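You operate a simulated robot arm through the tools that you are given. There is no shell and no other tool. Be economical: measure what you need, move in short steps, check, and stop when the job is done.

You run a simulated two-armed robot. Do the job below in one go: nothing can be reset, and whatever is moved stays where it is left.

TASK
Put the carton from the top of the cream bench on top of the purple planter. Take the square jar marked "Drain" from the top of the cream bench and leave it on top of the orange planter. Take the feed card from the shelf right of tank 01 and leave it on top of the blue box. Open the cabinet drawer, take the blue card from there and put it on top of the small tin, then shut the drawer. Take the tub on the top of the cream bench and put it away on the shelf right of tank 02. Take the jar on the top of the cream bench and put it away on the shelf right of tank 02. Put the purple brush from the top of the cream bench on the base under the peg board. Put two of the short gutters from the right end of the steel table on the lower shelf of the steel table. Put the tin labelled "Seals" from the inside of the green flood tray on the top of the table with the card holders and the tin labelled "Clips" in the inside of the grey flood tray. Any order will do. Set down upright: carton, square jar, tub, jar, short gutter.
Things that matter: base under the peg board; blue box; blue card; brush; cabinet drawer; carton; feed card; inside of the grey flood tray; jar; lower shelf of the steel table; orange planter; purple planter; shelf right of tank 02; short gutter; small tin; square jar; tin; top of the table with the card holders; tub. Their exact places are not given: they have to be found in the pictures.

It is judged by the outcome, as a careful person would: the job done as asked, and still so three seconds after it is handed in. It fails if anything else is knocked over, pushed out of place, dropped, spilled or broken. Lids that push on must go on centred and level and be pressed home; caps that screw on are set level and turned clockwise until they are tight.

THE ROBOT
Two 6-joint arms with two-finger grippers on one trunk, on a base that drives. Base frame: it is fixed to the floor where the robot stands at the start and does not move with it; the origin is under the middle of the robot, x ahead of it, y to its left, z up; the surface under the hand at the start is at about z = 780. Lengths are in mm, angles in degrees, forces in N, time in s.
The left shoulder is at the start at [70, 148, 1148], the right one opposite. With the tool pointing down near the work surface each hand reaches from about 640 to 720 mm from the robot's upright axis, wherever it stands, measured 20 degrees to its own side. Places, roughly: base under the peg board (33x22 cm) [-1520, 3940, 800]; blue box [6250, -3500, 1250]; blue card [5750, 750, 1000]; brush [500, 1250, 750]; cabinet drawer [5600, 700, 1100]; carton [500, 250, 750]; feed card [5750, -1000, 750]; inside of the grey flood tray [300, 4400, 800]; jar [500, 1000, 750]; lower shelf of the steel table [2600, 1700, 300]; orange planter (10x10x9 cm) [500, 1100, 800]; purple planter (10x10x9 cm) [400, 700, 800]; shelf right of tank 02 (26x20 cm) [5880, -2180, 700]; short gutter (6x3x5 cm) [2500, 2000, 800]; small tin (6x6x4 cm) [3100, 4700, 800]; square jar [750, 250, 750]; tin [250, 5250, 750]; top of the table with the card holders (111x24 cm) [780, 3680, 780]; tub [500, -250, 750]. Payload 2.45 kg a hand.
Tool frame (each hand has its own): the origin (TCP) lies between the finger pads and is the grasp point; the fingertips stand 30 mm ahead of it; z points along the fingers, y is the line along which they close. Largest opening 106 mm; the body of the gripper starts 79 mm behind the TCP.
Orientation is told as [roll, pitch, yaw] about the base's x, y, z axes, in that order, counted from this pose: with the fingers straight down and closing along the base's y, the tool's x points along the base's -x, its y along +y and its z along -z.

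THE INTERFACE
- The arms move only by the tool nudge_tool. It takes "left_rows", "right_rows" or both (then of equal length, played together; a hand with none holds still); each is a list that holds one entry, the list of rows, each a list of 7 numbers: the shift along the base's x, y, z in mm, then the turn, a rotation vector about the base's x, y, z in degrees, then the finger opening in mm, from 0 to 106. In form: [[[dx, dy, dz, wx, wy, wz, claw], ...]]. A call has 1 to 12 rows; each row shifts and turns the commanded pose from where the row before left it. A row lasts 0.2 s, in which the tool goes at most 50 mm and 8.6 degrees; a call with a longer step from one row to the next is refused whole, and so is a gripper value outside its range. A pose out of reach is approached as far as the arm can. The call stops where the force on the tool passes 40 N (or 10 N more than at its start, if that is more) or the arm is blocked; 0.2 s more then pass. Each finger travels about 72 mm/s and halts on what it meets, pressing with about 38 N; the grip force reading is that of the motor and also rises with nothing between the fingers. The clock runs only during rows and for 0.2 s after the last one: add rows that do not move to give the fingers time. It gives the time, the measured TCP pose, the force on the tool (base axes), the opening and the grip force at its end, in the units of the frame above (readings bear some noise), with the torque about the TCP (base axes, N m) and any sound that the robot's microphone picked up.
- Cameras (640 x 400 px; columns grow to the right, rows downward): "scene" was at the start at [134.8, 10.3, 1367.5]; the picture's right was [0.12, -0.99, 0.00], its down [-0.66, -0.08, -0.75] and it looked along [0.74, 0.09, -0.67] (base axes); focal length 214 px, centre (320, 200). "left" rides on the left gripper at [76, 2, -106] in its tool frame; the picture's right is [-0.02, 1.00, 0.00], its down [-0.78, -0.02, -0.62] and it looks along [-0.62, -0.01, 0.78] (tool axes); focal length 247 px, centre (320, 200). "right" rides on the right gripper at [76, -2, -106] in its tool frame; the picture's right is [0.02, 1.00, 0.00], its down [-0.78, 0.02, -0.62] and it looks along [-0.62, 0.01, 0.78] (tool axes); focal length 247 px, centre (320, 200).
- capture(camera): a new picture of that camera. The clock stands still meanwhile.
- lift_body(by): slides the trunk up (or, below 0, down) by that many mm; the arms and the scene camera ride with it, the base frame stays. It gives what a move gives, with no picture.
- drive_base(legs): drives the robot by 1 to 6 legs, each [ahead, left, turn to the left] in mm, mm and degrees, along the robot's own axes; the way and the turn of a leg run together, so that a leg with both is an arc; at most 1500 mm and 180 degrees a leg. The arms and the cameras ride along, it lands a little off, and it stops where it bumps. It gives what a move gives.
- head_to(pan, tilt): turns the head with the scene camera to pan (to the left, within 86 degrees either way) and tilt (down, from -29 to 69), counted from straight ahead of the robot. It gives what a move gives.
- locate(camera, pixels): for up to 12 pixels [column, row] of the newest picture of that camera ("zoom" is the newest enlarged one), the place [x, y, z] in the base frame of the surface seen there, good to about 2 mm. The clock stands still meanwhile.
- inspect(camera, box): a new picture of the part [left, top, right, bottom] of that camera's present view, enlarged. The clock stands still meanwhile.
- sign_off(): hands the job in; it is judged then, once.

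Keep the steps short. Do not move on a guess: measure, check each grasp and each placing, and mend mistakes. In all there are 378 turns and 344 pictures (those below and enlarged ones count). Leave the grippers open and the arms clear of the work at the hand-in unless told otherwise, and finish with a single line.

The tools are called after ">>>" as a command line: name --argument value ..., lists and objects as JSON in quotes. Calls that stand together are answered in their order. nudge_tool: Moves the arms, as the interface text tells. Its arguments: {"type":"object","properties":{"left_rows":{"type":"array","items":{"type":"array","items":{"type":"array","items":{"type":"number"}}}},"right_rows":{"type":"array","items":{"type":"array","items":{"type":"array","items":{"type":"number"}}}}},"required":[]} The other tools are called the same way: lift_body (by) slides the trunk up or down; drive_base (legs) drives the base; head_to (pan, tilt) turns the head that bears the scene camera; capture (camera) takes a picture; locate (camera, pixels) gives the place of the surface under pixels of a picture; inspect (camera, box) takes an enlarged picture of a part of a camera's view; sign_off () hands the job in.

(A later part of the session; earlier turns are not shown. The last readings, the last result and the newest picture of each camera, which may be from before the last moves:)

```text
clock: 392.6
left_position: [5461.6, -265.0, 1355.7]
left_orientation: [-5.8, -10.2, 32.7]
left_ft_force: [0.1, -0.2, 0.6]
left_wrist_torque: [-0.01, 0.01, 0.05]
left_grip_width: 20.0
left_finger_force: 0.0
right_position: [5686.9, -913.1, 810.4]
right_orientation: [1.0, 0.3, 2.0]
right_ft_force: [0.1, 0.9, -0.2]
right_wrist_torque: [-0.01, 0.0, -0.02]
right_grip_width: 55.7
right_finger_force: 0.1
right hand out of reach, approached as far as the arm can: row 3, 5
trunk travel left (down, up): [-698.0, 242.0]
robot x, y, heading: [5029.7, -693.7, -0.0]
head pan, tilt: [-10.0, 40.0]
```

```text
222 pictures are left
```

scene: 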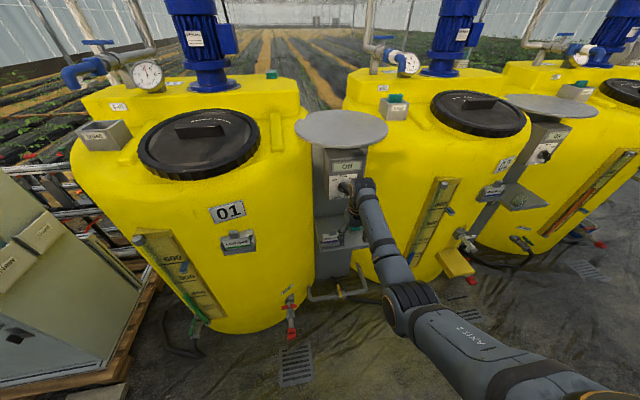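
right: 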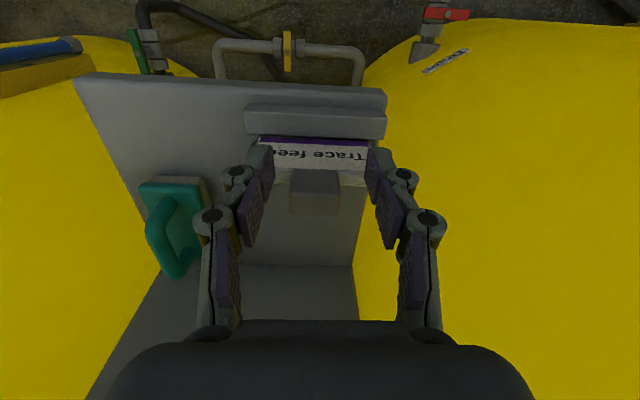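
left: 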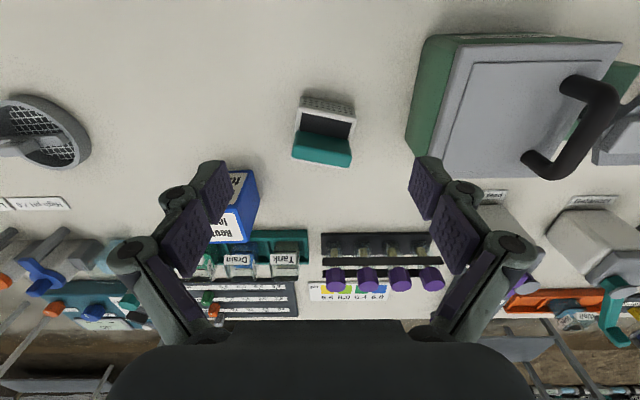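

Drive ahead 20, then lower 7.

>>> drive_base --legs '[[21, 0, 0]]'

>>> nudge_tool --right_rows '[[[0, 0, -4, 0, 0, 0, 56], [0, 0, -3, 0, 0, 0, 56], [0, 0, 0, 0, 0, 0, 56]]]'

>>> capture --camera "right"

```text
clock: 393.3
left_position: [5476.6, -264.0, 1358.5]
left_orientation: [-6.0, -10.4, 32.7]
left_ft_force: [-0.9, -0.9, 0.0]
left_wrist_torque: [0.01, -0.11, -0.02]
left_grip_width: 19.9
left_finger_force: 0.0
right_position: [5704.5, -912.9, 812.2]
right_orientation: [0.9, 0.0, 2.0]
right_ft_force: [-0.8, 0.0, 1.1]
right_wrist_torque: [-0.01, -0.02, -0.02]
right_grip_width: 56.1
right_finger_force: 0.1
trunk travel left (down, up): [-698.0, 242.0]
robot x, y, heading: [5048.3, -693.7, 0.2]
head pan, tilt: [-10.0, 40.0]
```

```text
clock: 394.1
left_position: [5482.7, -264.3, 1356.3]
left_orientation: [-5.9, -10.1, 32.7]
left_ft_force: [0.5, -0.5, -0.9]
left_wrist_torque: [-0.01, 0.04, -0.02]
left_grip_width: 20.3
left_finger_force: 0.1
right_position: [5707.2, -912.2, 803.9]
right_orientation: [1.1, 0.3, 2.0]
right_ft_force: [0.0, -0.2, 0.1]
right_wrist_torque: [0.0, 0.02, 0.0]
right_grip_width: 55.9
right_finger_force: 0.1
trunk travel left (down, up): [-698.0, 242.0]
robot x, y, heading: [5053.4, -694.6, 0.1]
head pan, tilt: [-10.0, 40.0]
```

```text
221 pictures are left
```

right: 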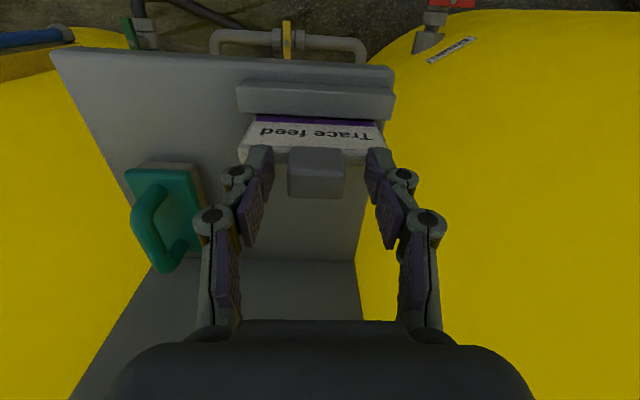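

Aligned. Close and lift straight up.

>>> nudge_tool --right_rows '[[[0, 0, 0, 0, 0, 0, 25], [0, 0, 0, 0, 0, 0, 5], [0, 0, 0, 0, 0, 0, 5], [0, 0, 0, 0, 0, 0, 5], [0, 0, 5, 0, 0, 0, 5], [0, 0, 8, 0, 0, 0, 5], [0, 0, 10, 0, 0, 0, 5], [0, 0, 10, 0, 0, 0, 5], [0, 0, 0, 0, 0, 0, 5]]]'

>>> capture --camera "right"

```text
clock: 396.1
left_position: [5482.4, -265.5, 1356.9]
left_orientation: [-5.8, -10.2, 32.7]
left_ft_force: [-0.1, 0.6, -0.2]
left_wrist_torque: [-0.02, -0.02, 0.0]
left_grip_width: 20.2
left_finger_force: 0.1
right_position: [5709.7, -912.5, 834.6]
right_orientation: [1.0, 0.3, 2.0]
right_ft_force: [0.1, -0.8, -0.5]
right_wrist_torque: [0.02, -0.01, -0.02]
right_grip_width: 30.8
right_finger_force: 38.1
trunk travel left (down, up): [-698.0, 242.0]
robot x, y, heading: [5051.7, -695.5, -0.1]
head pan, tilt: [-10.0, 40.0]
```

```text
220 pictures are left
```

right: 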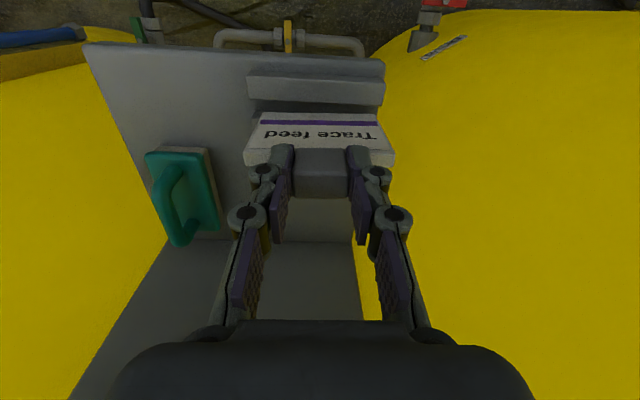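

Held. Lift 60 more with the trunk, then back out.

>>> lift_body --by 55

>>> drive_base --legs '[[-220, 0, 0]]'

>>> capture --camera "right"

```text
clock: 397.1
left_position: [5483.7, -265.5, 1411.1]
left_orientation: [-5.9, -10.2, 32.6]
left_ft_force: [0.2, 0.6, -0.3]
left_wrist_torque: [0.0, -0.02, 0.0]
left_grip_width: 20.2
left_finger_force: 0.0
right_position: [5708.1, -912.6, 891.1]
right_orientation: [1.1, 0.4, 2.0]
right_ft_force: [-0.1, 1.0, -1.5]
right_wrist_torque: [0.0, -0.01, -0.01]
right_grip_width: 31.0
right_finger_force: 38.0
trunk travel left (down, up): [-753.0, 187.0]
robot x, y, heading: [5050.1, -693.9, 0.1]
head pan, tilt: [-10.0, 40.0]
```

```text
clock: 398.8
left_position: [5264.6, -265.0, 1409.8]
left_orientation: [-5.8, -10.0, 32.5]
left_ft_force: [0.6, -0.3, -0.3]
left_wrist_torque: [0.02, 0.03, -0.01]
left_grip_width: 20.1
left_finger_force: 0.2
right_position: [5488.9, -912.8, 889.0]
right_orientation: [1.0, 0.6, 2.0]
right_ft_force: [0.0, 0.4, -0.5]
right_wrist_torque: [-0.01, 0.01, -0.01]
right_grip_width: 30.9
right_finger_force: 37.9
trunk travel left (down, up): [-753.0, 187.0]
robot x, y, heading: [4827.7, -692.9, -0.0]
head pan, tilt: [-10.0, 40.0]
```

```text
219 pictures are left
```

right: 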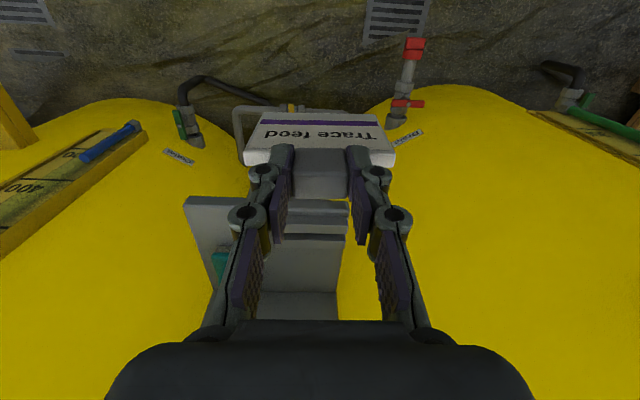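

Card held. Back 60, then right 2550 in front of tank 03, raise the trunk and look at the blue box.

>>> drive_base --legs '[[-50, 0, 0], [0, -1300, 0], [0, -1240, 0]]'

>>> lift_body --by 187

>>> head_to --pan -12 --tilt 15

>>> capture --camera "scene"

```text
clock: 399.5
left_position: [5261.2, -265.5, 1410.9]
left_orientation: [-5.9, -10.2, 32.5]
left_ft_force: [0.0, -0.3, 0.7]
left_wrist_torque: [-0.04, -0.03, -0.01]
left_grip_width: 20.0
left_finger_force: 0.1
right_position: [5485.3, -913.8, 890.1]
right_orientation: [0.9, 0.4, 2.0]
right_ft_force: [0.8, 0.7, -0.8]
right_wrist_torque: [-0.02, -0.03, 0.01]
right_grip_width: 30.7
right_finger_force: 37.8
trunk travel left (down, up): [-753.0, 187.0]
robot x, y, heading: [4823.1, -691.4, 0.0]
head pan, tilt: [-10.0, 40.0]
stopped in leg 1: the robot was blocked; the commanded pose is now the measured one
```

```text
clock: 401.5
left_position: [5260.7, -264.9, 1597.5]
left_orientation: [-5.9, -10.2, 32.5]
left_ft_force: [1.0, -0.9, -0.4]
left_wrist_torque: [0.0, -0.04, 0.02]
left_grip_width: 19.9
left_finger_force: 0.1
right_position: [5485.1, -914.2, 1077.6]
right_orientation: [0.9, 0.4, 1.9]
right_ft_force: [-0.3, -0.4, -1.3]
right_wrist_torque: [-0.01, -0.01, 0.01]
right_grip_width: 30.5
right_finger_force: 38.1
trunk travel left (down, up): [-940.0, 0.0]
robot x, y, heading: [4825.7, -691.9, 0.1]
head pan, tilt: [-10.0, 40.0]
```

```text
clock: 402.4
left_position: [5261.2, -265.6, 1598.4]
left_orientation: [-5.9, -10.2, 32.5]
left_ft_force: [-0.3, -0.2, 0.0]
left_wrist_torque: [-0.01, -0.04, -0.01]
left_grip_width: 20.1
left_finger_force: 0.0
right_position: [5485.5, -913.0, 1077.7]
right_orientation: [1.0, 0.5, 1.9]
right_ft_force: [0.5, -0.6, -0.9]
right_wrist_torque: [-0.01, -0.01, 0.0]
right_grip_width: 30.5
right_finger_force: 37.8
trunk travel left (down, up): [-940.0, 0.0]
robot x, y, heading: [4825.7, -691.3, 0.1]
head pan, tilt: [-12.0, 15.0]
```

```text
218 pictures are left
```

scene: 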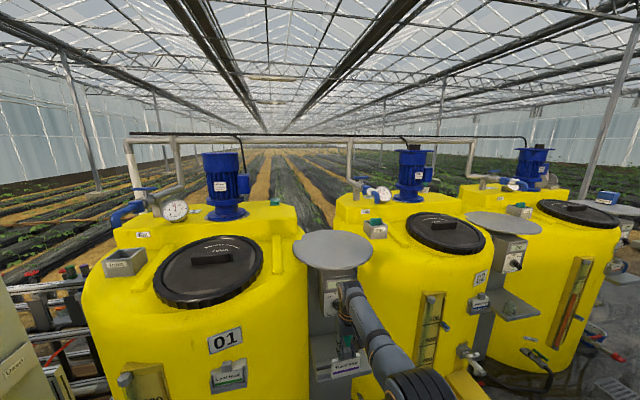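

The base touched the black tub behind. I go right from here (hand clear of tanks by ~140 mm).

>>> drive_base --legs '[[15, -60, 0], [0, -1240, 0], [0, -1250, 0]]'

>>> head_to --pan -15 --tilt 22

>>> capture --camera "scene"

```text
clock: 415.3
left_position: [5276.6, -2826.4, 1598.0]
left_orientation: [-6.0, -10.2, 33.3]
left_ft_force: [-0.1, 0.5, 0.6]
left_wrist_torque: [0.0, 0.01, -0.01]
left_grip_width: 19.9
left_finger_force: 0.2
right_position: [5508.5, -3470.5, 1078.0]
right_orientation: [1.0, 0.4, 2.6]
right_ft_force: [-0.1, -0.1, -0.8]
right_wrist_torque: [0.02, 0.0, -0.01]
right_grip_width: 30.6
right_finger_force: 38.3
trunk travel left (down, up): [-940.0, 0.0]
robot x, y, heading: [4846.7, -3261.9, 0.9]
head pan, tilt: [-12.0, 15.0]
```

```text
clock: 415.9
left_position: [5276.4, -2828.0, 1598.7]
left_orientation: [-6.0, -10.2, 33.2]
left_ft_force: [0.3, 0.2, 0.7]
left_wrist_torque: [-0.01, 0.01, 0.0]
left_grip_width: 20.0
left_finger_force: 0.0
right_position: [5509.7, -3471.9, 1077.7]
right_orientation: [1.0, 0.4, 2.7]
right_ft_force: [-0.2, -0.5, -1.1]
right_wrist_torque: [0.0, -0.02, 0.0]
right_grip_width: 30.8
right_finger_force: 37.9
trunk travel left (down, up): [-940.0, 0.0]
robot x, y, heading: [4848.3, -3264.1, 0.7]
head pan, tilt: [-15.0, 22.0]
```

```text
217 pictures are left
```

scene: 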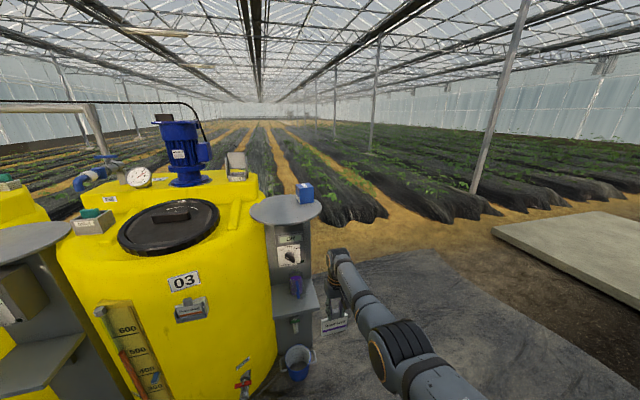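

>>> inspect --camera "scene" --box '[240, 170, 350, 250]'

>>> locate --camera "scene" --pixels '[[306, 185], [306, 197], [298, 185], [313, 185], [298, 197], [313, 198], [285, 223], [285, 200], [255, 210], [305, 187]]'

```text
5.00 times, centred on (295, 210) of scene
```

zoom: 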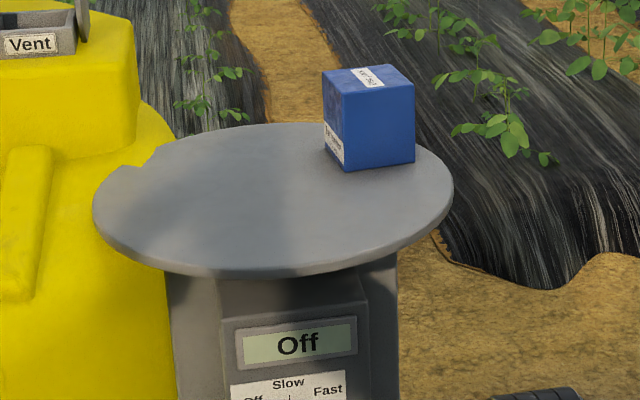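

```text
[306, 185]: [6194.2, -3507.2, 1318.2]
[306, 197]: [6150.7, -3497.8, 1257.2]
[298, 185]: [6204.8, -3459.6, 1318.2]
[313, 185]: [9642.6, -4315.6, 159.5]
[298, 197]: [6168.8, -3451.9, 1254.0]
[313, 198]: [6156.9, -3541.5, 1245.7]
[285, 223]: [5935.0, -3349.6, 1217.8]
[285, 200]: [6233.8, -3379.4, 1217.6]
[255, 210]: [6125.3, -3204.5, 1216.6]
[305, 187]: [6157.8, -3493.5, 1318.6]
```

>>> locate --camera "zoom" --pixels '[[326, 75], [383, 67], [410, 83], [345, 94], [368, 78], [345, 165], [410, 158]]'

```text
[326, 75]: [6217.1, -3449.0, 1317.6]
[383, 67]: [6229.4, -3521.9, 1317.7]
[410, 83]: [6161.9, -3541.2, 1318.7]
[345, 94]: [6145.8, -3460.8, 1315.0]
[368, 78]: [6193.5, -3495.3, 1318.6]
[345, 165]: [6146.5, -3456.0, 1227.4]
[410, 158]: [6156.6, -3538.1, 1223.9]
```

Box top z 1318, centre (6189,−3494). I pitch the hand to horizontal so the card will lie flat, rising meanwhile.

>>> nudge_tool --right_rows '[[[0, 0, 25, 0, -8.3, 0, 5], [0, 0, 25, 0, -8.3, 0, 5], [0, 0, 25, 0, -8.3, 0, 5], [0, 0, 25, 0, -8.3, 0, 5], [0, 0, 25, 0, -8.3, 0, 5], [0, 0, 25, 0, -8.3, 0, 5], [0, 0, 25, 0, -8.3, 0, 5], [0, 0, 25, 0, -8.3, 0, 5], [0, 0, 25, 0, -8.3, 0, 5], [0, 0, 25, 0, -8.3, 0, 5], [0, 0, 25, 0, -7.4, 0, 5], [0, 0, 0, 0, 0, 0, 5]]]'

>>> capture --camera "right"

>>> capture --camera "scene"

```text
clock: 418.5
left_position: [5276.1, -2828.3, 1597.6]
left_orientation: [-5.9, -10.3, 33.3]
left_ft_force: [0.4, 0.5, 0.0]
left_wrist_torque: [0.02, -0.02, 0.0]
left_grip_width: 19.9
left_finger_force: 0.0
right_position: [5510.6, -3472.1, 1354.0]
right_orientation: [-91.4, -87.2, 92.3]
right_ft_force: [-0.1, -0.1, -0.2]
right_wrist_torque: [-0.04, 0.05, 0.02]
right_grip_width: 30.6
right_finger_force: 38.4
trunk travel left (down, up): [-940.0, 0.0]
robot x, y, heading: [4849.7, -3260.3, 0.7]
head pan, tilt: [-15.0, 22.0]
```

```text
215 pictures are left
```

right: 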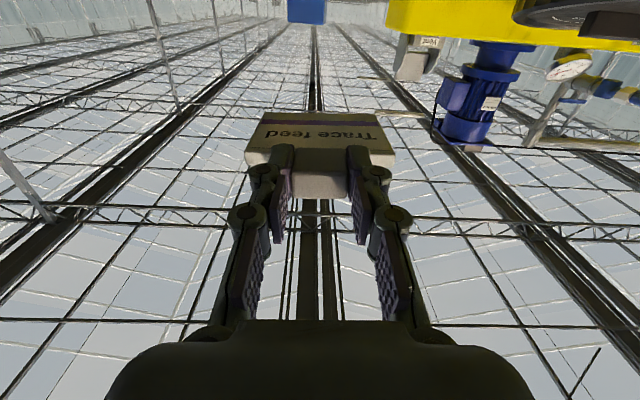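

```text
214 pictures are left
```

scene: 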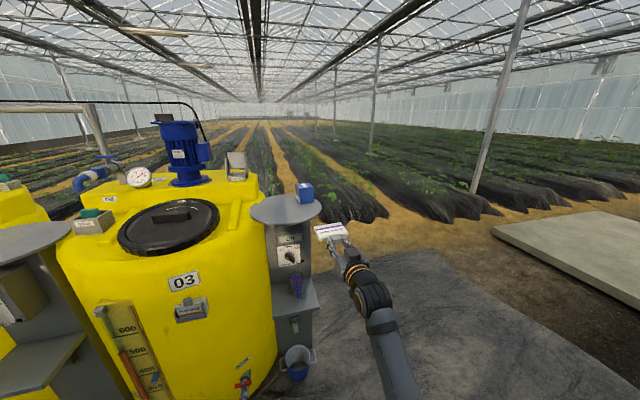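

The card is now level. I measure card corners to see height and position relative to the hand.

>>> inspect --camera "scene" --box '[280, 180, 400, 280]'

>>> locate --camera "scene" --pixels '[[318, 227], [342, 224], [321, 237], [347, 233], [331, 231], [335, 238]]'

```text
4.00 times, centred on (340, 230) of scene
```

zoom: 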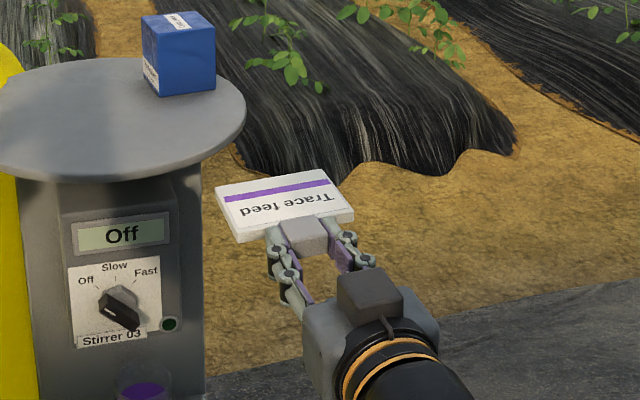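

```text
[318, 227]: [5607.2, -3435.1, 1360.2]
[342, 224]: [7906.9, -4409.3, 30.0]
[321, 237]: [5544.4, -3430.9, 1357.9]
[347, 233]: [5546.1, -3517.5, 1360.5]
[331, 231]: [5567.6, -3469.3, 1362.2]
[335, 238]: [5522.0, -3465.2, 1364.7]
```

Card centre is 68 ahead of the TCP, its top 6 above it. I extend the arm forward 260 first, then drive the rest.

>>> nudge_tool --right_rows '[[[40, 0, 0, 0, 0, 0, 5], [40, 0, 0, 0, 0, 0, 5], [40, 0, 0, 0, 0, 0, 5], [40, 0, 0, 0, 0, 0, 5], [40, 0, 0, 0, 0, 0, 5], [40, 0, 0, 0, 0, 0, 5], [20, 0, 0, 0, 0, 0, 5], [0, 0, 0, 0, 0, 0, 5]]]'

>>> locate --camera "scene" --pixels '[[298, 355], [243, 383], [300, 300], [315, 310]]'

```text
clock: 420.3
left_position: [5274.7, -2827.2, 1598.4]
left_orientation: [-6.0, -10.3, 33.3]
left_ft_force: [0.2, -0.3, -0.4]
left_wrist_torque: [0.03, 0.03, 0.01]
left_grip_width: 20.0
left_finger_force: 0.0
right_position: [5748.6, -3470.0, 1355.9]
right_orientation: [-91.6, -87.3, 92.5]
right_ft_force: [0.0, -0.7, -1.7]
right_wrist_torque: [0.01, 0.01, -0.01]
right_grip_width: 31.0
right_finger_force: 37.9
right hand out of reach, approached as far as the arm can: row 6, 7
trunk travel left (down, up): [-940.0, 0.0]
robot x, y, heading: [4846.7, -3261.8, 0.7]
head pan, tilt: [-15.0, 22.0]
```

```text
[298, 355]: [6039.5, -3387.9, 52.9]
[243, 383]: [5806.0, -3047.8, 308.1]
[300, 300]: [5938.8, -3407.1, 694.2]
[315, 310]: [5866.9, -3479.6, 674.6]
```

Drive ahead 375, right 13, heading −0.7.

>>> drive_base --legs '[[375, -13, -0.7]]'

>>> head_to --pan -14 --tilt 28

>>> capture --camera "scene"

```text
clock: 422.7
left_position: [5649.2, -2842.4, 1599.4]
left_orientation: [-5.9, -10.4, 32.7]
left_ft_force: [0.4, -0.1, -0.4]
left_wrist_torque: [0.01, -0.02, 0.01]
left_grip_width: 19.9
left_finger_force: 0.0
right_position: [6116.0, -3490.6, 1357.2]
right_orientation: [-93.0, -87.4, 93.3]
right_ft_force: [0.3, -0.3, 0.0]
right_wrist_torque: [0.04, 0.06, 0.02]
right_grip_width: 31.0
right_finger_force: 38.1
trunk travel left (down, up): [-940.0, 0.0]
robot x, y, heading: [5220.7, -3267.9, -0.3]
head pan, tilt: [-15.0, 22.0]
```

```text
clock: 423.4
left_position: [5651.5, -2842.6, 1598.5]
left_orientation: [-6.0, -10.3, 32.7]
left_ft_force: [0.6, 1.0, 0.3]
left_wrist_torque: [0.01, 0.0, -0.02]
left_grip_width: 19.8
left_finger_force: 0.1
right_position: [6119.3, -3490.7, 1357.0]
right_orientation: [-91.2, -87.3, 91.6]
right_ft_force: [0.6, 0.3, 0.1]
right_wrist_torque: [0.04, 0.05, 0.02]
right_grip_width: 30.8
right_finger_force: 38.2
trunk travel left (down, up): [-940.0, 0.0]
robot x, y, heading: [5221.5, -3270.1, -0.1]
head pan, tilt: [-14.0, 28.0]
```

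```text
212 pictures are left
```

scene: 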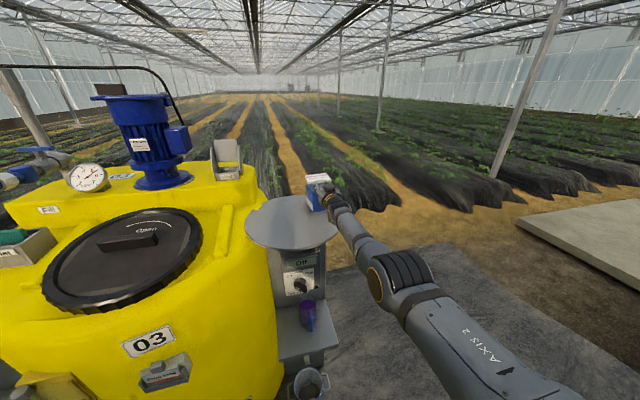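

>>> inspect --camera "scene" --box '[280, 150, 400, 230]'

```text
5.00 times, centred on (340, 190) of scene
```

zoom: 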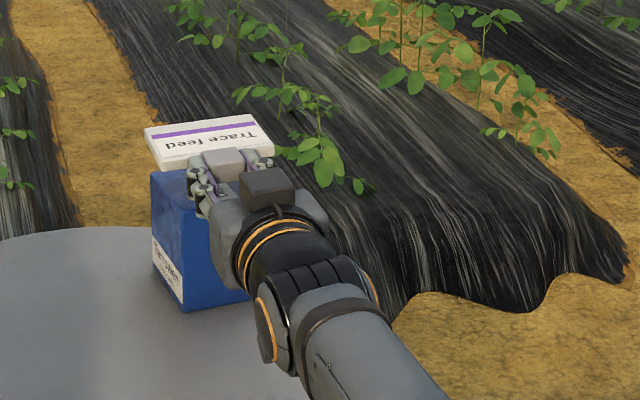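

>>> locate --camera "zoom" --pixels '[[150, 135], [250, 117], [160, 162], [270, 150], [205, 140], [155, 180], [155, 240], [220, 160]]'

```text
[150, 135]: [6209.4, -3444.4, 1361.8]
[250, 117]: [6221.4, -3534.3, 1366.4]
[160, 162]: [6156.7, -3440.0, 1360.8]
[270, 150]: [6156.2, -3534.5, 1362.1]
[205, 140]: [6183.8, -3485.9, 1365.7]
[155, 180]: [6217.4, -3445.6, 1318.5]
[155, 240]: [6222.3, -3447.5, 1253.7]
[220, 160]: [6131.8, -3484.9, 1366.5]
```

Card is right above the box. Lower the trunk 24, then the hand in small steps.

>>> lift_body --by -24

>>> nudge_tool --right_rows '[[[0, -2, -2, 0, 0, 0, 5], [0, 0, -2, 0, 0, 0, 5], [0, 0, -2, 0, 0, 0, 5], [0, 0, 0, 0, 0, 0, 5]]]'

>>> inspect --camera "scene" --box '[280, 150, 400, 230]'

```text
clock: 424.1
left_position: [5651.5, -2842.3, 1574.7]
left_orientation: [-6.1, -10.3, 32.7]
left_ft_force: [0.1, 1.5, 0.3]
left_wrist_torque: [0.01, 0.0, -0.03]
left_grip_width: 20.2
left_finger_force: 0.1
right_position: [6119.3, -3489.5, 1331.4]
right_orientation: [-89.9, -87.2, 90.2]
right_ft_force: [1.2, -0.1, -0.4]
right_wrist_torque: [0.02, 0.05, 0.01]
right_grip_width: 30.8
right_finger_force: 37.9
trunk travel left (down, up): [-916.0, 24.0]
robot x, y, heading: [5221.9, -3272.1, 0.1]
head pan, tilt: [-14.0, 28.0]
```

```text
clock: 425.1
left_position: [5648.7, -2841.1, 1575.2]
left_orientation: [-6.0, -10.3, 32.7]
left_ft_force: [0.7, 0.3, 0.2]
left_wrist_torque: [0.0, 0.02, 0.02]
left_grip_width: 20.4
left_finger_force: 0.1
right_position: [6117.2, -3492.7, 1329.6]
right_orientation: [-96.8, -87.3, 97.3]
right_ft_force: [0.4, 1.7, 10.1]
right_wrist_torque: [0.29, -0.3, 0.03]
right_grip_width: 30.7
right_finger_force: 38.0
trunk travel left (down, up): [-916.0, 24.0]
robot x, y, heading: [5220.0, -3275.5, -0.1]
head pan, tilt: [-14.0, 28.0]
```

```text
5.00 times, centred on (340, 190) of scene
```

zoom: 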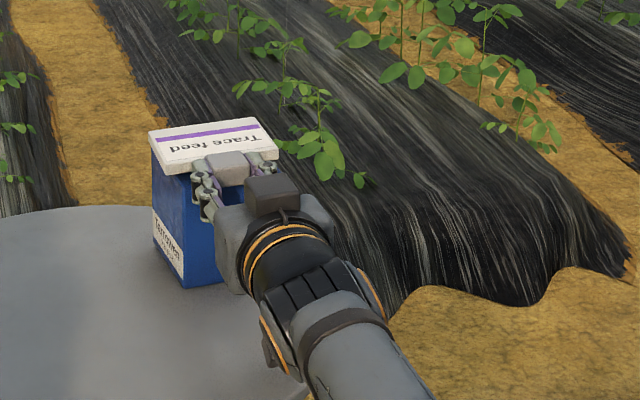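

Contact at 10 N with the card flat on the box. Open and withdraw straight back.

>>> nudge_tool --right_rows '[[[0, 0, 0.5, 0, 0, 0, 45], [0, 0, 0, 0, 0, 0, 60], [0, 0, 0, 0, 0, 0, 60], [-10, 0, 1, 0, 0, 0, 60], [-20, 0, 2, 0, 0, 0, 60], [-30, 0, 4, 0, 0, 0, 60], [-40, 0, 5, 0, 0, 0, 60], [0, 0, 0, 0, 0, 0, 60]]]'

>>> drive_base --legs '[[-250, 0, 0]]'

>>> capture --camera "scene"

```text
clock: 426.9
left_position: [5652.4, -2841.8, 1574.9]
left_orientation: [-5.8, -10.3, 32.7]
left_ft_force: [-0.1, -0.1, 0.5]
left_wrist_torque: [-0.01, -0.02, -0.01]
left_grip_width: 19.9
left_finger_force: 0.0
right_position: [6019.0, -3493.5, 1336.5]
right_orientation: [-88.2, -87.3, 88.5]
right_ft_force: [0.1, -0.3, 1.0]
right_wrist_torque: [-0.02, -0.03, -0.03]
right_grip_width: 60.3
right_finger_force: 0.1
right hand out of reach, approached as far as the arm can: row 4
trunk travel left (down, up): [-916.0, 24.0]
robot x, y, heading: [5222.7, -3274.3, -0.2]
head pan, tilt: [-14.0, 28.0]
```

```text
clock: 428.7
left_position: [5409.4, -2842.9, 1573.1]
left_orientation: [-5.8, -10.0, 32.6]
left_ft_force: [1.2, -0.1, 0.7]
left_wrist_torque: [0.03, 0.03, 0.0]
left_grip_width: 20.2
left_finger_force: 0.1
right_position: [5773.4, -3493.9, 1334.2]
right_orientation: [-85.8, -87.4, 86.0]
right_ft_force: [1.1, 0.0, -0.3]
right_wrist_torque: [0.02, -0.03, -0.01]
right_grip_width: 59.9
right_finger_force: 0.0
trunk travel left (down, up): [-916.0, 24.0]
robot x, y, heading: [4968.9, -3269.0, -0.3]
head pan, tilt: [-14.0, 28.0]
```

```text
209 pictures are left
```

scene: 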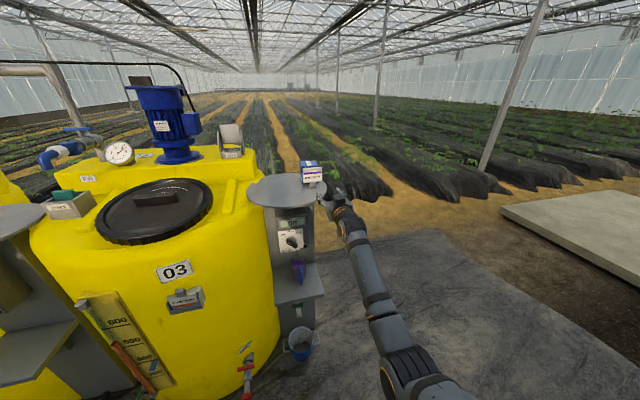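

>>> inspect --camera "scene" --box '[260, 145, 360, 215]'

```text
5.71 times, centred on (310, 180) of scene
```

zoom: 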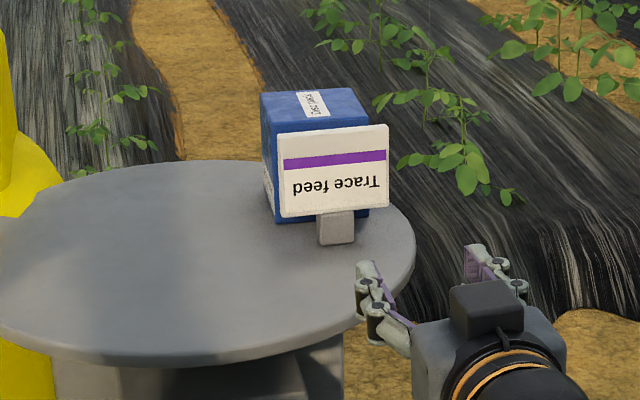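

The card slid down and now leans on the box's front, on the disc. I measure card and box to regrip it.

>>> locate --camera "zoom" --pixels '[[285, 135], [385, 130], [285, 210], [385, 205], [335, 175], [336, 225], [336, 240], [300, 95], [355, 92], [270, 110], [352, 225], [320, 225]]'

```text
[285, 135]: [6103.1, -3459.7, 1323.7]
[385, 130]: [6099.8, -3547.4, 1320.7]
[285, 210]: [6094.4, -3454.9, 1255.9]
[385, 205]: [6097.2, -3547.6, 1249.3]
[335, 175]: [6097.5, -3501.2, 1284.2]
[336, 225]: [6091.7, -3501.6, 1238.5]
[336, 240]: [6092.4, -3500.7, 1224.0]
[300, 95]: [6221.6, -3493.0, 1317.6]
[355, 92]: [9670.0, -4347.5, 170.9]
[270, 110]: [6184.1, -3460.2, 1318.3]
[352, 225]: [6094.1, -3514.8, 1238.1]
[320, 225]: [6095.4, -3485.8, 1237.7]
```

>>> locate --camera "zoom" --pixels '[[265, 97], [348, 90], [366, 115], [268, 122], [272, 140], [268, 190], [276, 215], [310, 125], [277, 150]]'

>>> capture --camera "right"

```text
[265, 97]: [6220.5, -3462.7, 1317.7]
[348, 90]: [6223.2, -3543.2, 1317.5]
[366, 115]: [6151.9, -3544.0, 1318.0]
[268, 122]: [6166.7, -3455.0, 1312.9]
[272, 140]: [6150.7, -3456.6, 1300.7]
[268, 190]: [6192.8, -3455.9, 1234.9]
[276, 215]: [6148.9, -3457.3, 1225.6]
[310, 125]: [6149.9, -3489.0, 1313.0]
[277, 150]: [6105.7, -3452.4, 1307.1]
```

```text
207 pictures are left
```

right: 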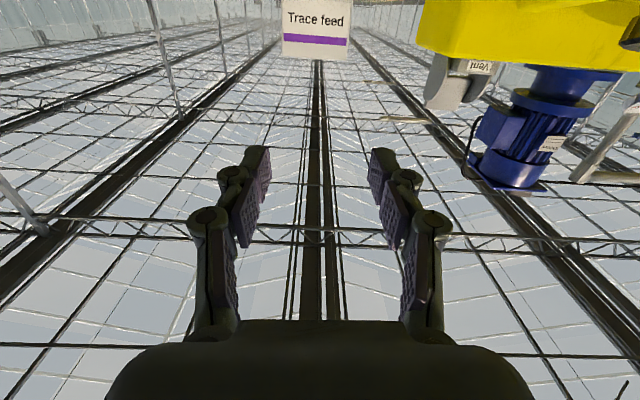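

Box is unmoved; the card stands on its tab 40 mm in front of it. I'll grip the tab from the front with the hand level, then turn the hand down so the card lies flat, and set it from above. Lower the trunk 98 and approach to 140 mm.

>>> lift_body --by -98

>>> drive_base --legs '[[170, -3, 0.2]]'

>>> capture --camera "right"

>>> capture --camera "scene"

```text
clock: 430.0
left_position: [5405.3, -2842.9, 1476.9]
left_orientation: [-5.8, -10.2, 32.7]
left_ft_force: [0.3, 0.2, -0.1]
left_wrist_torque: [-0.02, -0.02, 0.0]
left_grip_width: 20.0
left_finger_force: 0.1
right_position: [5770.1, -3494.5, 1240.5]
right_orientation: [-89.4, -87.3, 89.6]
right_ft_force: [-0.7, 0.3, 0.2]
right_wrist_torque: [0.04, 0.03, 0.01]
right_grip_width: 60.4
right_finger_force: 0.0
trunk travel left (down, up): [-818.0, 122.0]
robot x, y, heading: [4969.5, -3274.2, -0.1]
head pan, tilt: [-14.0, 28.0]
```

```text
clock: 431.5
left_position: [5568.0, -2845.0, 1477.8]
left_orientation: [-6.0, -10.4, 32.6]
left_ft_force: [-0.1, 0.2, 1.0]
left_wrist_torque: [-0.02, -0.06, -0.01]
left_grip_width: 19.9
left_finger_force: 0.0
right_position: [5934.8, -3496.1, 1241.3]
right_orientation: [-93.8, -87.3, 94.2]
right_ft_force: [-1.0, 0.4, -0.5]
right_wrist_torque: [0.06, 0.0, -0.01]
right_grip_width: 60.2
right_finger_force: 0.1
trunk travel left (down, up): [-818.0, 122.0]
robot x, y, heading: [5139.6, -3274.9, -0.1]
head pan, tilt: [-14.0, 28.0]
```

```text
206 pictures are left
```

right: 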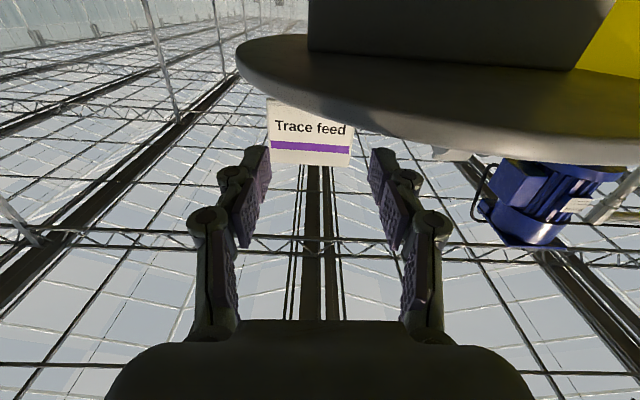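

```text
205 pictures are left
```

scene: 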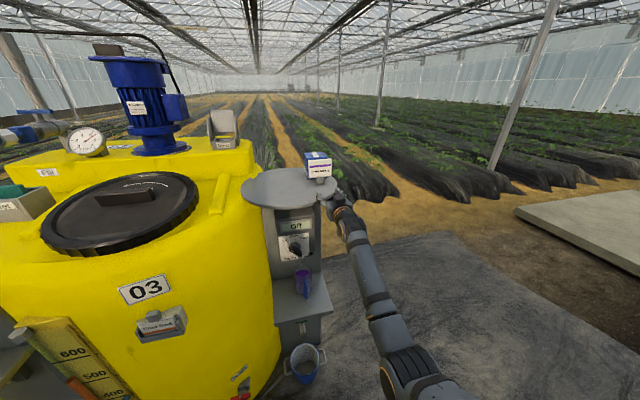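

>>> inspect --camera "scene" --box '[280, 140, 380, 220]'

```text
5.00 times, centred on (330, 180) of scene
```

zoom: 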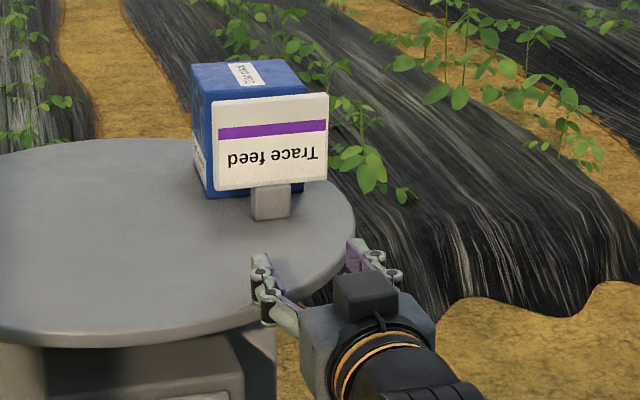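

>>> locate --camera "zoom" --pixels '[[253, 195], [289, 193], [270, 190], [271, 215], [255, 210], [288, 210], [218, 110], [325, 100], [222, 185], [322, 178], [265, 245], [350, 245]]'

```text
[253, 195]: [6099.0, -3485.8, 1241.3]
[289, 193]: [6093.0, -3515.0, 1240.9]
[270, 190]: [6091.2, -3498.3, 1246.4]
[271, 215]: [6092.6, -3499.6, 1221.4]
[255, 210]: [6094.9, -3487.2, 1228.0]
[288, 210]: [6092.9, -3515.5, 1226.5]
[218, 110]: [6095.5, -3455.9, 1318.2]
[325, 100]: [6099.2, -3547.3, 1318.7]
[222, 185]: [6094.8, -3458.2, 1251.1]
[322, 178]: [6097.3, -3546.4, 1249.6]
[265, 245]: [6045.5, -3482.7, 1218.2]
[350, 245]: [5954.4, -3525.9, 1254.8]
```

Tab: y −3487…−3515, z 1218–1247, front x 6092. I set y and z by the arm, then drive ahead 120.

>>> nudge_tool --right_rows '[[[0, -5, -7, 0, 0, 0, 60], [0, 0, 0, 0, 0, 0, 60]]]'

>>> drive_base --legs '[[115, 0, 0]]'

>>> inspect --camera "scene" --box '[280, 140, 380, 220]'

```text
clock: 432.1
left_position: [5569.1, -2845.2, 1477.2]
left_orientation: [-6.0, -10.3, 32.7]
left_ft_force: [-0.5, 0.3, 0.6]
left_wrist_torque: [-0.01, -0.04, 0.03]
left_grip_width: 19.8
left_finger_force: 0.0
right_position: [5937.5, -3500.5, 1232.1]
right_orientation: [-91.2, -87.3, 91.6]
right_ft_force: [-0.1, 1.0, -0.1]
right_wrist_torque: [0.0, -0.02, 0.0]
right_grip_width: 59.8
right_finger_force: 0.0
trunk travel left (down, up): [-818.0, 122.0]
robot x, y, heading: [5141.7, -3274.4, -0.1]
head pan, tilt: [-14.0, 28.0]
```

```text
clock: 433.3
left_position: [5672.6, -2847.1, 1475.4]
left_orientation: [-6.0, -10.1, 32.5]
left_ft_force: [-0.3, -0.4, 0.7]
left_wrist_torque: [0.0, -0.05, 0.01]
left_grip_width: 20.0
left_finger_force: 0.1
right_position: [6035.2, -3501.3, 1233.5]
right_orientation: [-93.9, -87.5, 94.3]
right_ft_force: [0.7, -0.4, -0.3]
right_wrist_torque: [0.01, -0.01, 0.01]
right_grip_width: 60.2
right_finger_force: 0.1
trunk travel left (down, up): [-818.0, 122.0]
robot x, y, heading: [5238.5, -3271.2, 0.0]
head pan, tilt: [-14.0, 28.0]
stopped in leg 1: the force on the tool passed its limit at 248 N (the readings are from after the stop); the commanded pose is now the measured one
```

```text
5.00 times, centred on (330, 180) of scene
```

zoom: 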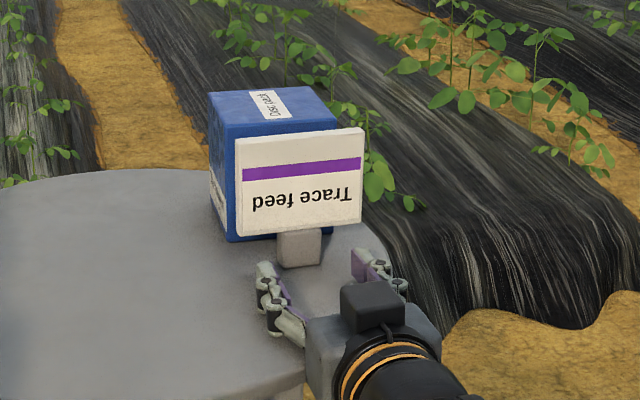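

The hand's underside struck the disc rim; card and box stayed. I back off and raise the hand. A better way is from the south side, where the card's thin side fits the gripper; I look whether the floor there is free.

>>> drive_base --legs '[[-350, 0, 0]]'

>>> lift_body --by 122

>>> head_to --pan -45 --tilt 30

>>> capture --camera "scene"

```text
clock: 435.5
left_position: [5326.9, -2845.8, 1475.1]
left_orientation: [-5.9, -9.9, 32.4]
left_ft_force: [-0.3, -0.4, 0.9]
left_wrist_torque: [-0.02, 0.04, 0.03]
left_grip_width: 20.0
left_finger_force: 0.1
right_position: [5688.5, -3501.9, 1230.5]
right_orientation: [-91.6, -87.6, 91.9]
right_ft_force: [0.1, 0.5, 0.5]
right_wrist_torque: [-0.01, -0.03, 0.0]
right_grip_width: 59.9
right_finger_force: 0.1
trunk travel left (down, up): [-818.0, 122.0]
robot x, y, heading: [4889.3, -3271.8, -0.0]
head pan, tilt: [-14.0, 28.0]
```

```text
clock: 437.1
left_position: [5324.0, -2844.9, 1597.2]
left_orientation: [-6.0, -10.0, 32.4]
left_ft_force: [-0.3, 0.3, 0.3]
left_wrist_torque: [-0.02, -0.02, 0.03]
left_grip_width: 20.1
left_finger_force: 0.1
right_position: [5686.1, -3501.6, 1356.3]
right_orientation: [-94.4, -87.5, 94.6]
right_ft_force: [0.0, -0.2, 0.2]
right_wrist_torque: [0.0, -0.01, 0.04]
right_grip_width: 60.2
right_finger_force: 0.0
trunk travel left (down, up): [-940.0, 0.0]
robot x, y, heading: [4889.0, -3273.9, -0.3]
head pan, tilt: [-14.0, 28.0]
```

```text
clock: 438.0
left_position: [5324.4, -2846.0, 1597.4]
left_orientation: [-5.9, -10.1, 32.4]
left_ft_force: [0.3, 0.4, 0.4]
left_wrist_torque: [-0.02, 0.0, -0.02]
left_grip_width: 19.8
left_finger_force: 0.1
right_position: [5685.8, -3502.0, 1355.1]
right_orientation: [-93.9, -87.5, 94.3]
right_ft_force: [0.7, -0.1, -0.1]
right_wrist_torque: [0.0, -0.02, -0.03]
right_grip_width: 60.0
right_finger_force: 0.0
trunk travel left (down, up): [-940.0, 0.0]
robot x, y, heading: [4889.5, -3271.5, -0.3]
head pan, tilt: [-45.0, 30.0]
```

```text
202 pictures are left
```

scene: 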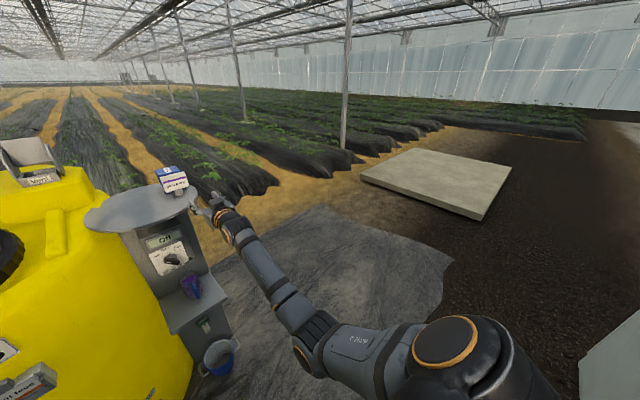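

>>> locate --camera "scene" --pixels '[[362, 182], [482, 220], [450, 260], [340, 215], [380, 240], [300, 210], [440, 220], [590, 380], [520, 290], [350, 140]]'

```text
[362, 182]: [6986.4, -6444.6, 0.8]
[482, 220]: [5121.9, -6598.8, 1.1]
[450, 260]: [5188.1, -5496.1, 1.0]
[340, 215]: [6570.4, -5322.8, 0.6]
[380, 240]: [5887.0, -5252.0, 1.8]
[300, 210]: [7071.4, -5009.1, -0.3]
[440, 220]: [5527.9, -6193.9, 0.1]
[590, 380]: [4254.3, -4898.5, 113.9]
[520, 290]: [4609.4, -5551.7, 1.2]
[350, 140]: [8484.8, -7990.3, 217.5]
```

Floor is free to the south. I drive there: right 1230, ahead 1000, turn left 90.

>>> drive_base --legs '[[0, -1230, 0.3], [1000, 0, 0], [0, 0, 90]]'

>>> head_to --pan -12 --tilt 22

>>> capture --camera "scene"

```text
clock: 452.8
left_position: [5447.6, -4061.1, 1597.2]
left_orientation: [-5.8, -10.0, 122.1]
left_ft_force: [0.4, 0.0, 0.6]
left_wrist_torque: [0.01, 0.03, 0.03]
left_grip_width: 20.0
left_finger_force: 0.0
right_position: [6105.5, -3702.9, 1354.7]
right_orientation: [-94.0, -87.6, -176.1]
right_ft_force: [0.9, 0.7, 0.0]
right_wrist_torque: [-0.03, -0.01, 0.0]
right_grip_width: 60.2
right_finger_force: 0.1
trunk travel left (down, up): [-940.0, 0.0]
robot x, y, heading: [5876.3, -4494.5, 89.8]
head pan, tilt: [-45.0, 30.0]
```

```text
clock: 453.7
left_position: [5447.3, -4061.0, 1596.5]
left_orientation: [-6.0, -10.1, 122.2]
left_ft_force: [0.3, 0.5, 0.6]
left_wrist_torque: [0.0, 0.0, 0.01]
left_grip_width: 20.1
left_finger_force: 0.1
right_position: [6104.6, -3702.6, 1354.4]
right_orientation: [-94.2, -87.5, -175.8]
right_ft_force: [0.0, 0.8, -0.9]
right_wrist_torque: [0.01, -0.03, 0.03]
right_grip_width: 60.2
right_finger_force: 0.1
trunk travel left (down, up): [-940.0, 0.0]
robot x, y, heading: [5875.1, -4497.6, 89.9]
head pan, tilt: [-12.0, 22.0]
```

```text
201 pictures are left
```

scene: 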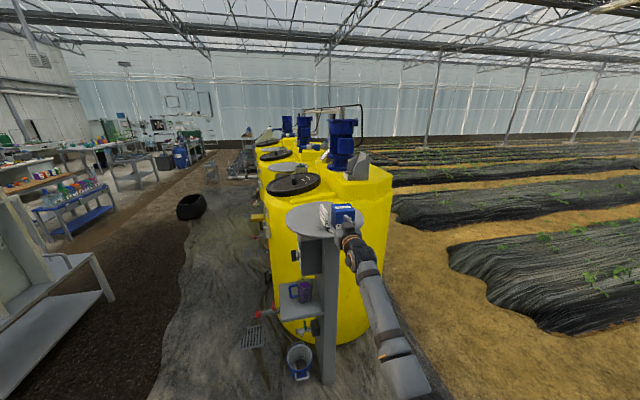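

>>> inspect --camera "scene" --box '[280, 180, 400, 280]'

>>> capture --camera "right"

```text
4.00 times, centred on (340, 230) of scene
```

zoom: 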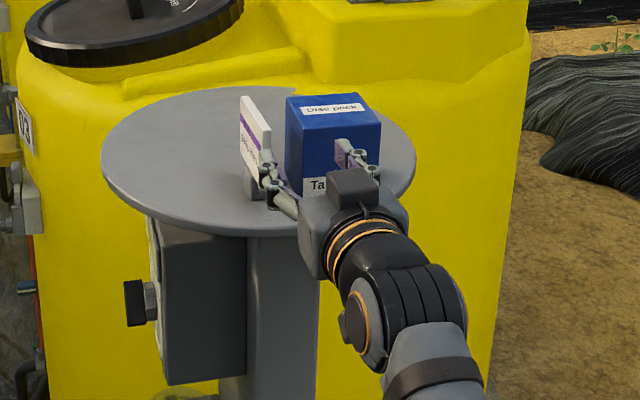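

```text
199 pictures are left
```

right: 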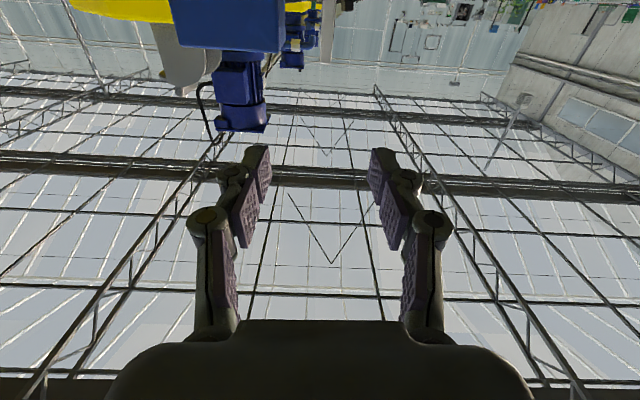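

The card's south edge faces the hand. Lower the trunk 68 (TCP z≈1287), narrow the fingers to 42, then approach.

>>> lift_body --by -68

>>> nudge_tool --right_rows '[[[-3, 0, 0, 0, 0, 0, 42], [0, 0, 0, 0, 0, 0, 42], [0, 0, 0, 0, 0, 0, 42]]]'

>>> inspect --camera "scene" --box '[290, 180, 390, 250]'

>>> capture --camera "right"

```text
clock: 454.8
left_position: [5447.8, -4061.5, 1527.9]
left_orientation: [-5.9, -10.1, 122.1]
left_ft_force: [0.0, 0.0, -0.7]
left_wrist_torque: [0.01, 0.03, 0.03]
left_grip_width: 20.1
left_finger_force: 0.0
right_position: [6105.6, -3703.0, 1287.4]
right_orientation: [-94.5, -87.5, -175.4]
right_ft_force: [0.7, -0.8, 0.3]
right_wrist_torque: [-0.02, -0.01, 0.01]
right_grip_width: 60.2
right_finger_force: 0.1
trunk travel left (down, up): [-872.0, 68.0]
robot x, y, heading: [5873.9, -4499.5, 89.7]
head pan, tilt: [-12.0, 22.0]
```

```text
clock: 455.6
left_position: [5448.2, -4061.6, 1528.5]
left_orientation: [-6.0, -10.0, 122.1]
left_ft_force: [0.7, 0.8, 0.5]
left_wrist_torque: [0.01, 0.03, 0.0]
left_grip_width: 20.0
left_finger_force: 0.0
right_position: [6102.1, -3702.4, 1287.1]
right_orientation: [-94.3, -87.5, -175.6]
right_ft_force: [0.3, -0.4, 0.3]
right_wrist_torque: [-0.02, -0.01, -0.01]
right_grip_width: 42.0
right_finger_force: 0.1
trunk travel left (down, up): [-872.0, 68.0]
robot x, y, heading: [5874.7, -4502.0, 89.9]
head pan, tilt: [-12.0, 22.0]
```

```text
5.71 times, centred on (340, 215) of scene
```

zoom: 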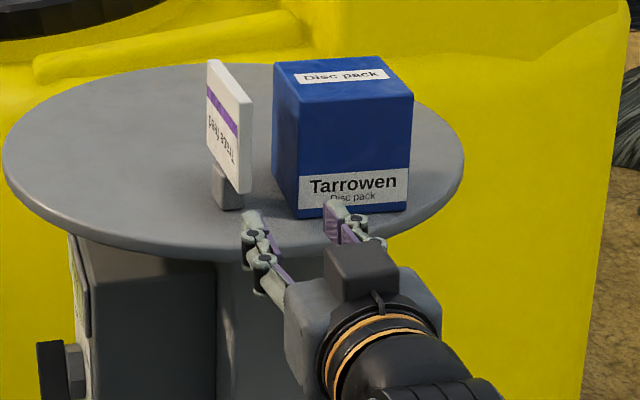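

```text
197 pictures are left
```

right: 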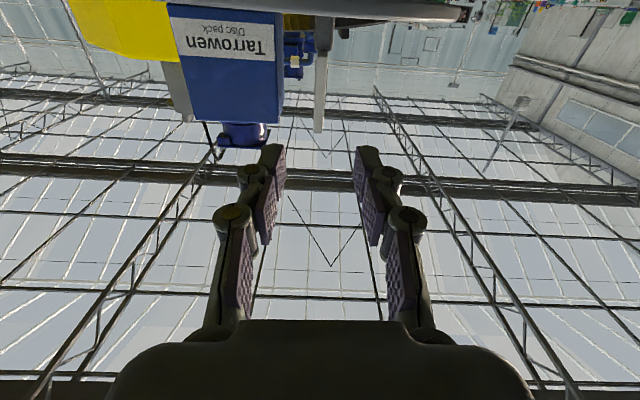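

The card's edge is centred between the fingers at column 319. I measure it.

>>> locate --camera "right" --pixels '[[318, 60], [319, 100], [320, 125], [326, 80], [314, 80], [283, 90], [332, 30]]'

>>> locate --camera "zoom" --pixels '[[245, 110], [246, 180], [213, 65], [235, 190], [225, 200]]'

```text
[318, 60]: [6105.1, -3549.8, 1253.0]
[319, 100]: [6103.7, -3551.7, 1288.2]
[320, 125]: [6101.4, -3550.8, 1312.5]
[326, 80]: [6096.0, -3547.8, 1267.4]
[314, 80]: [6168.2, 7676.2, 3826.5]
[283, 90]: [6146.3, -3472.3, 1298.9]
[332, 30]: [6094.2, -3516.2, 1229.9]
```

```text
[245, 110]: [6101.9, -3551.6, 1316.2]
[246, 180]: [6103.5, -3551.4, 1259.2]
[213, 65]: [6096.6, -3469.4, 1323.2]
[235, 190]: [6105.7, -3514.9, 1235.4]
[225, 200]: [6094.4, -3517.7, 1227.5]
```

Drive ahead 128, then nudge the rest.

>>> drive_base --legs '[[126, 0, 0]]'

>>> capture --camera "right"

```text
clock: 456.9
left_position: [5448.2, -3939.0, 1530.0]
left_orientation: [-6.0, -10.3, 122.1]
left_ft_force: [0.0, 0.1, 0.9]
left_wrist_torque: [0.04, 0.01, 0.03]
left_grip_width: 20.0
left_finger_force: 0.1
right_position: [6103.7, -3579.7, 1288.6]
right_orientation: [-98.3, -87.5, -171.8]
right_ft_force: [0.3, 0.4, -0.4]
right_wrist_torque: [-0.03, -0.01, 0.01]
right_grip_width: 41.9
right_finger_force: 0.1
trunk travel left (down, up): [-872.0, 68.0]
robot x, y, heading: [5875.3, -4374.9, 89.4]
head pan, tilt: [-12.0, 22.0]
```

```text
196 pictures are left
```

right: 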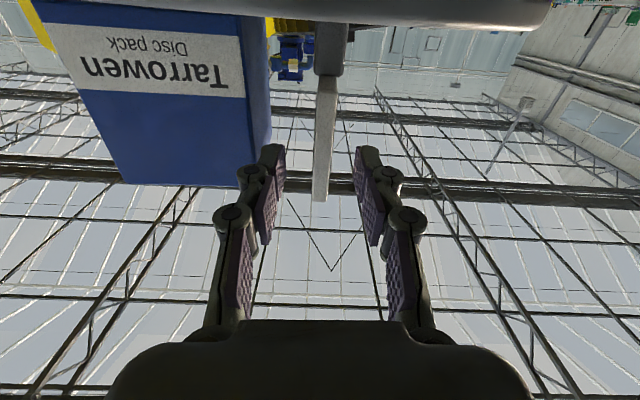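

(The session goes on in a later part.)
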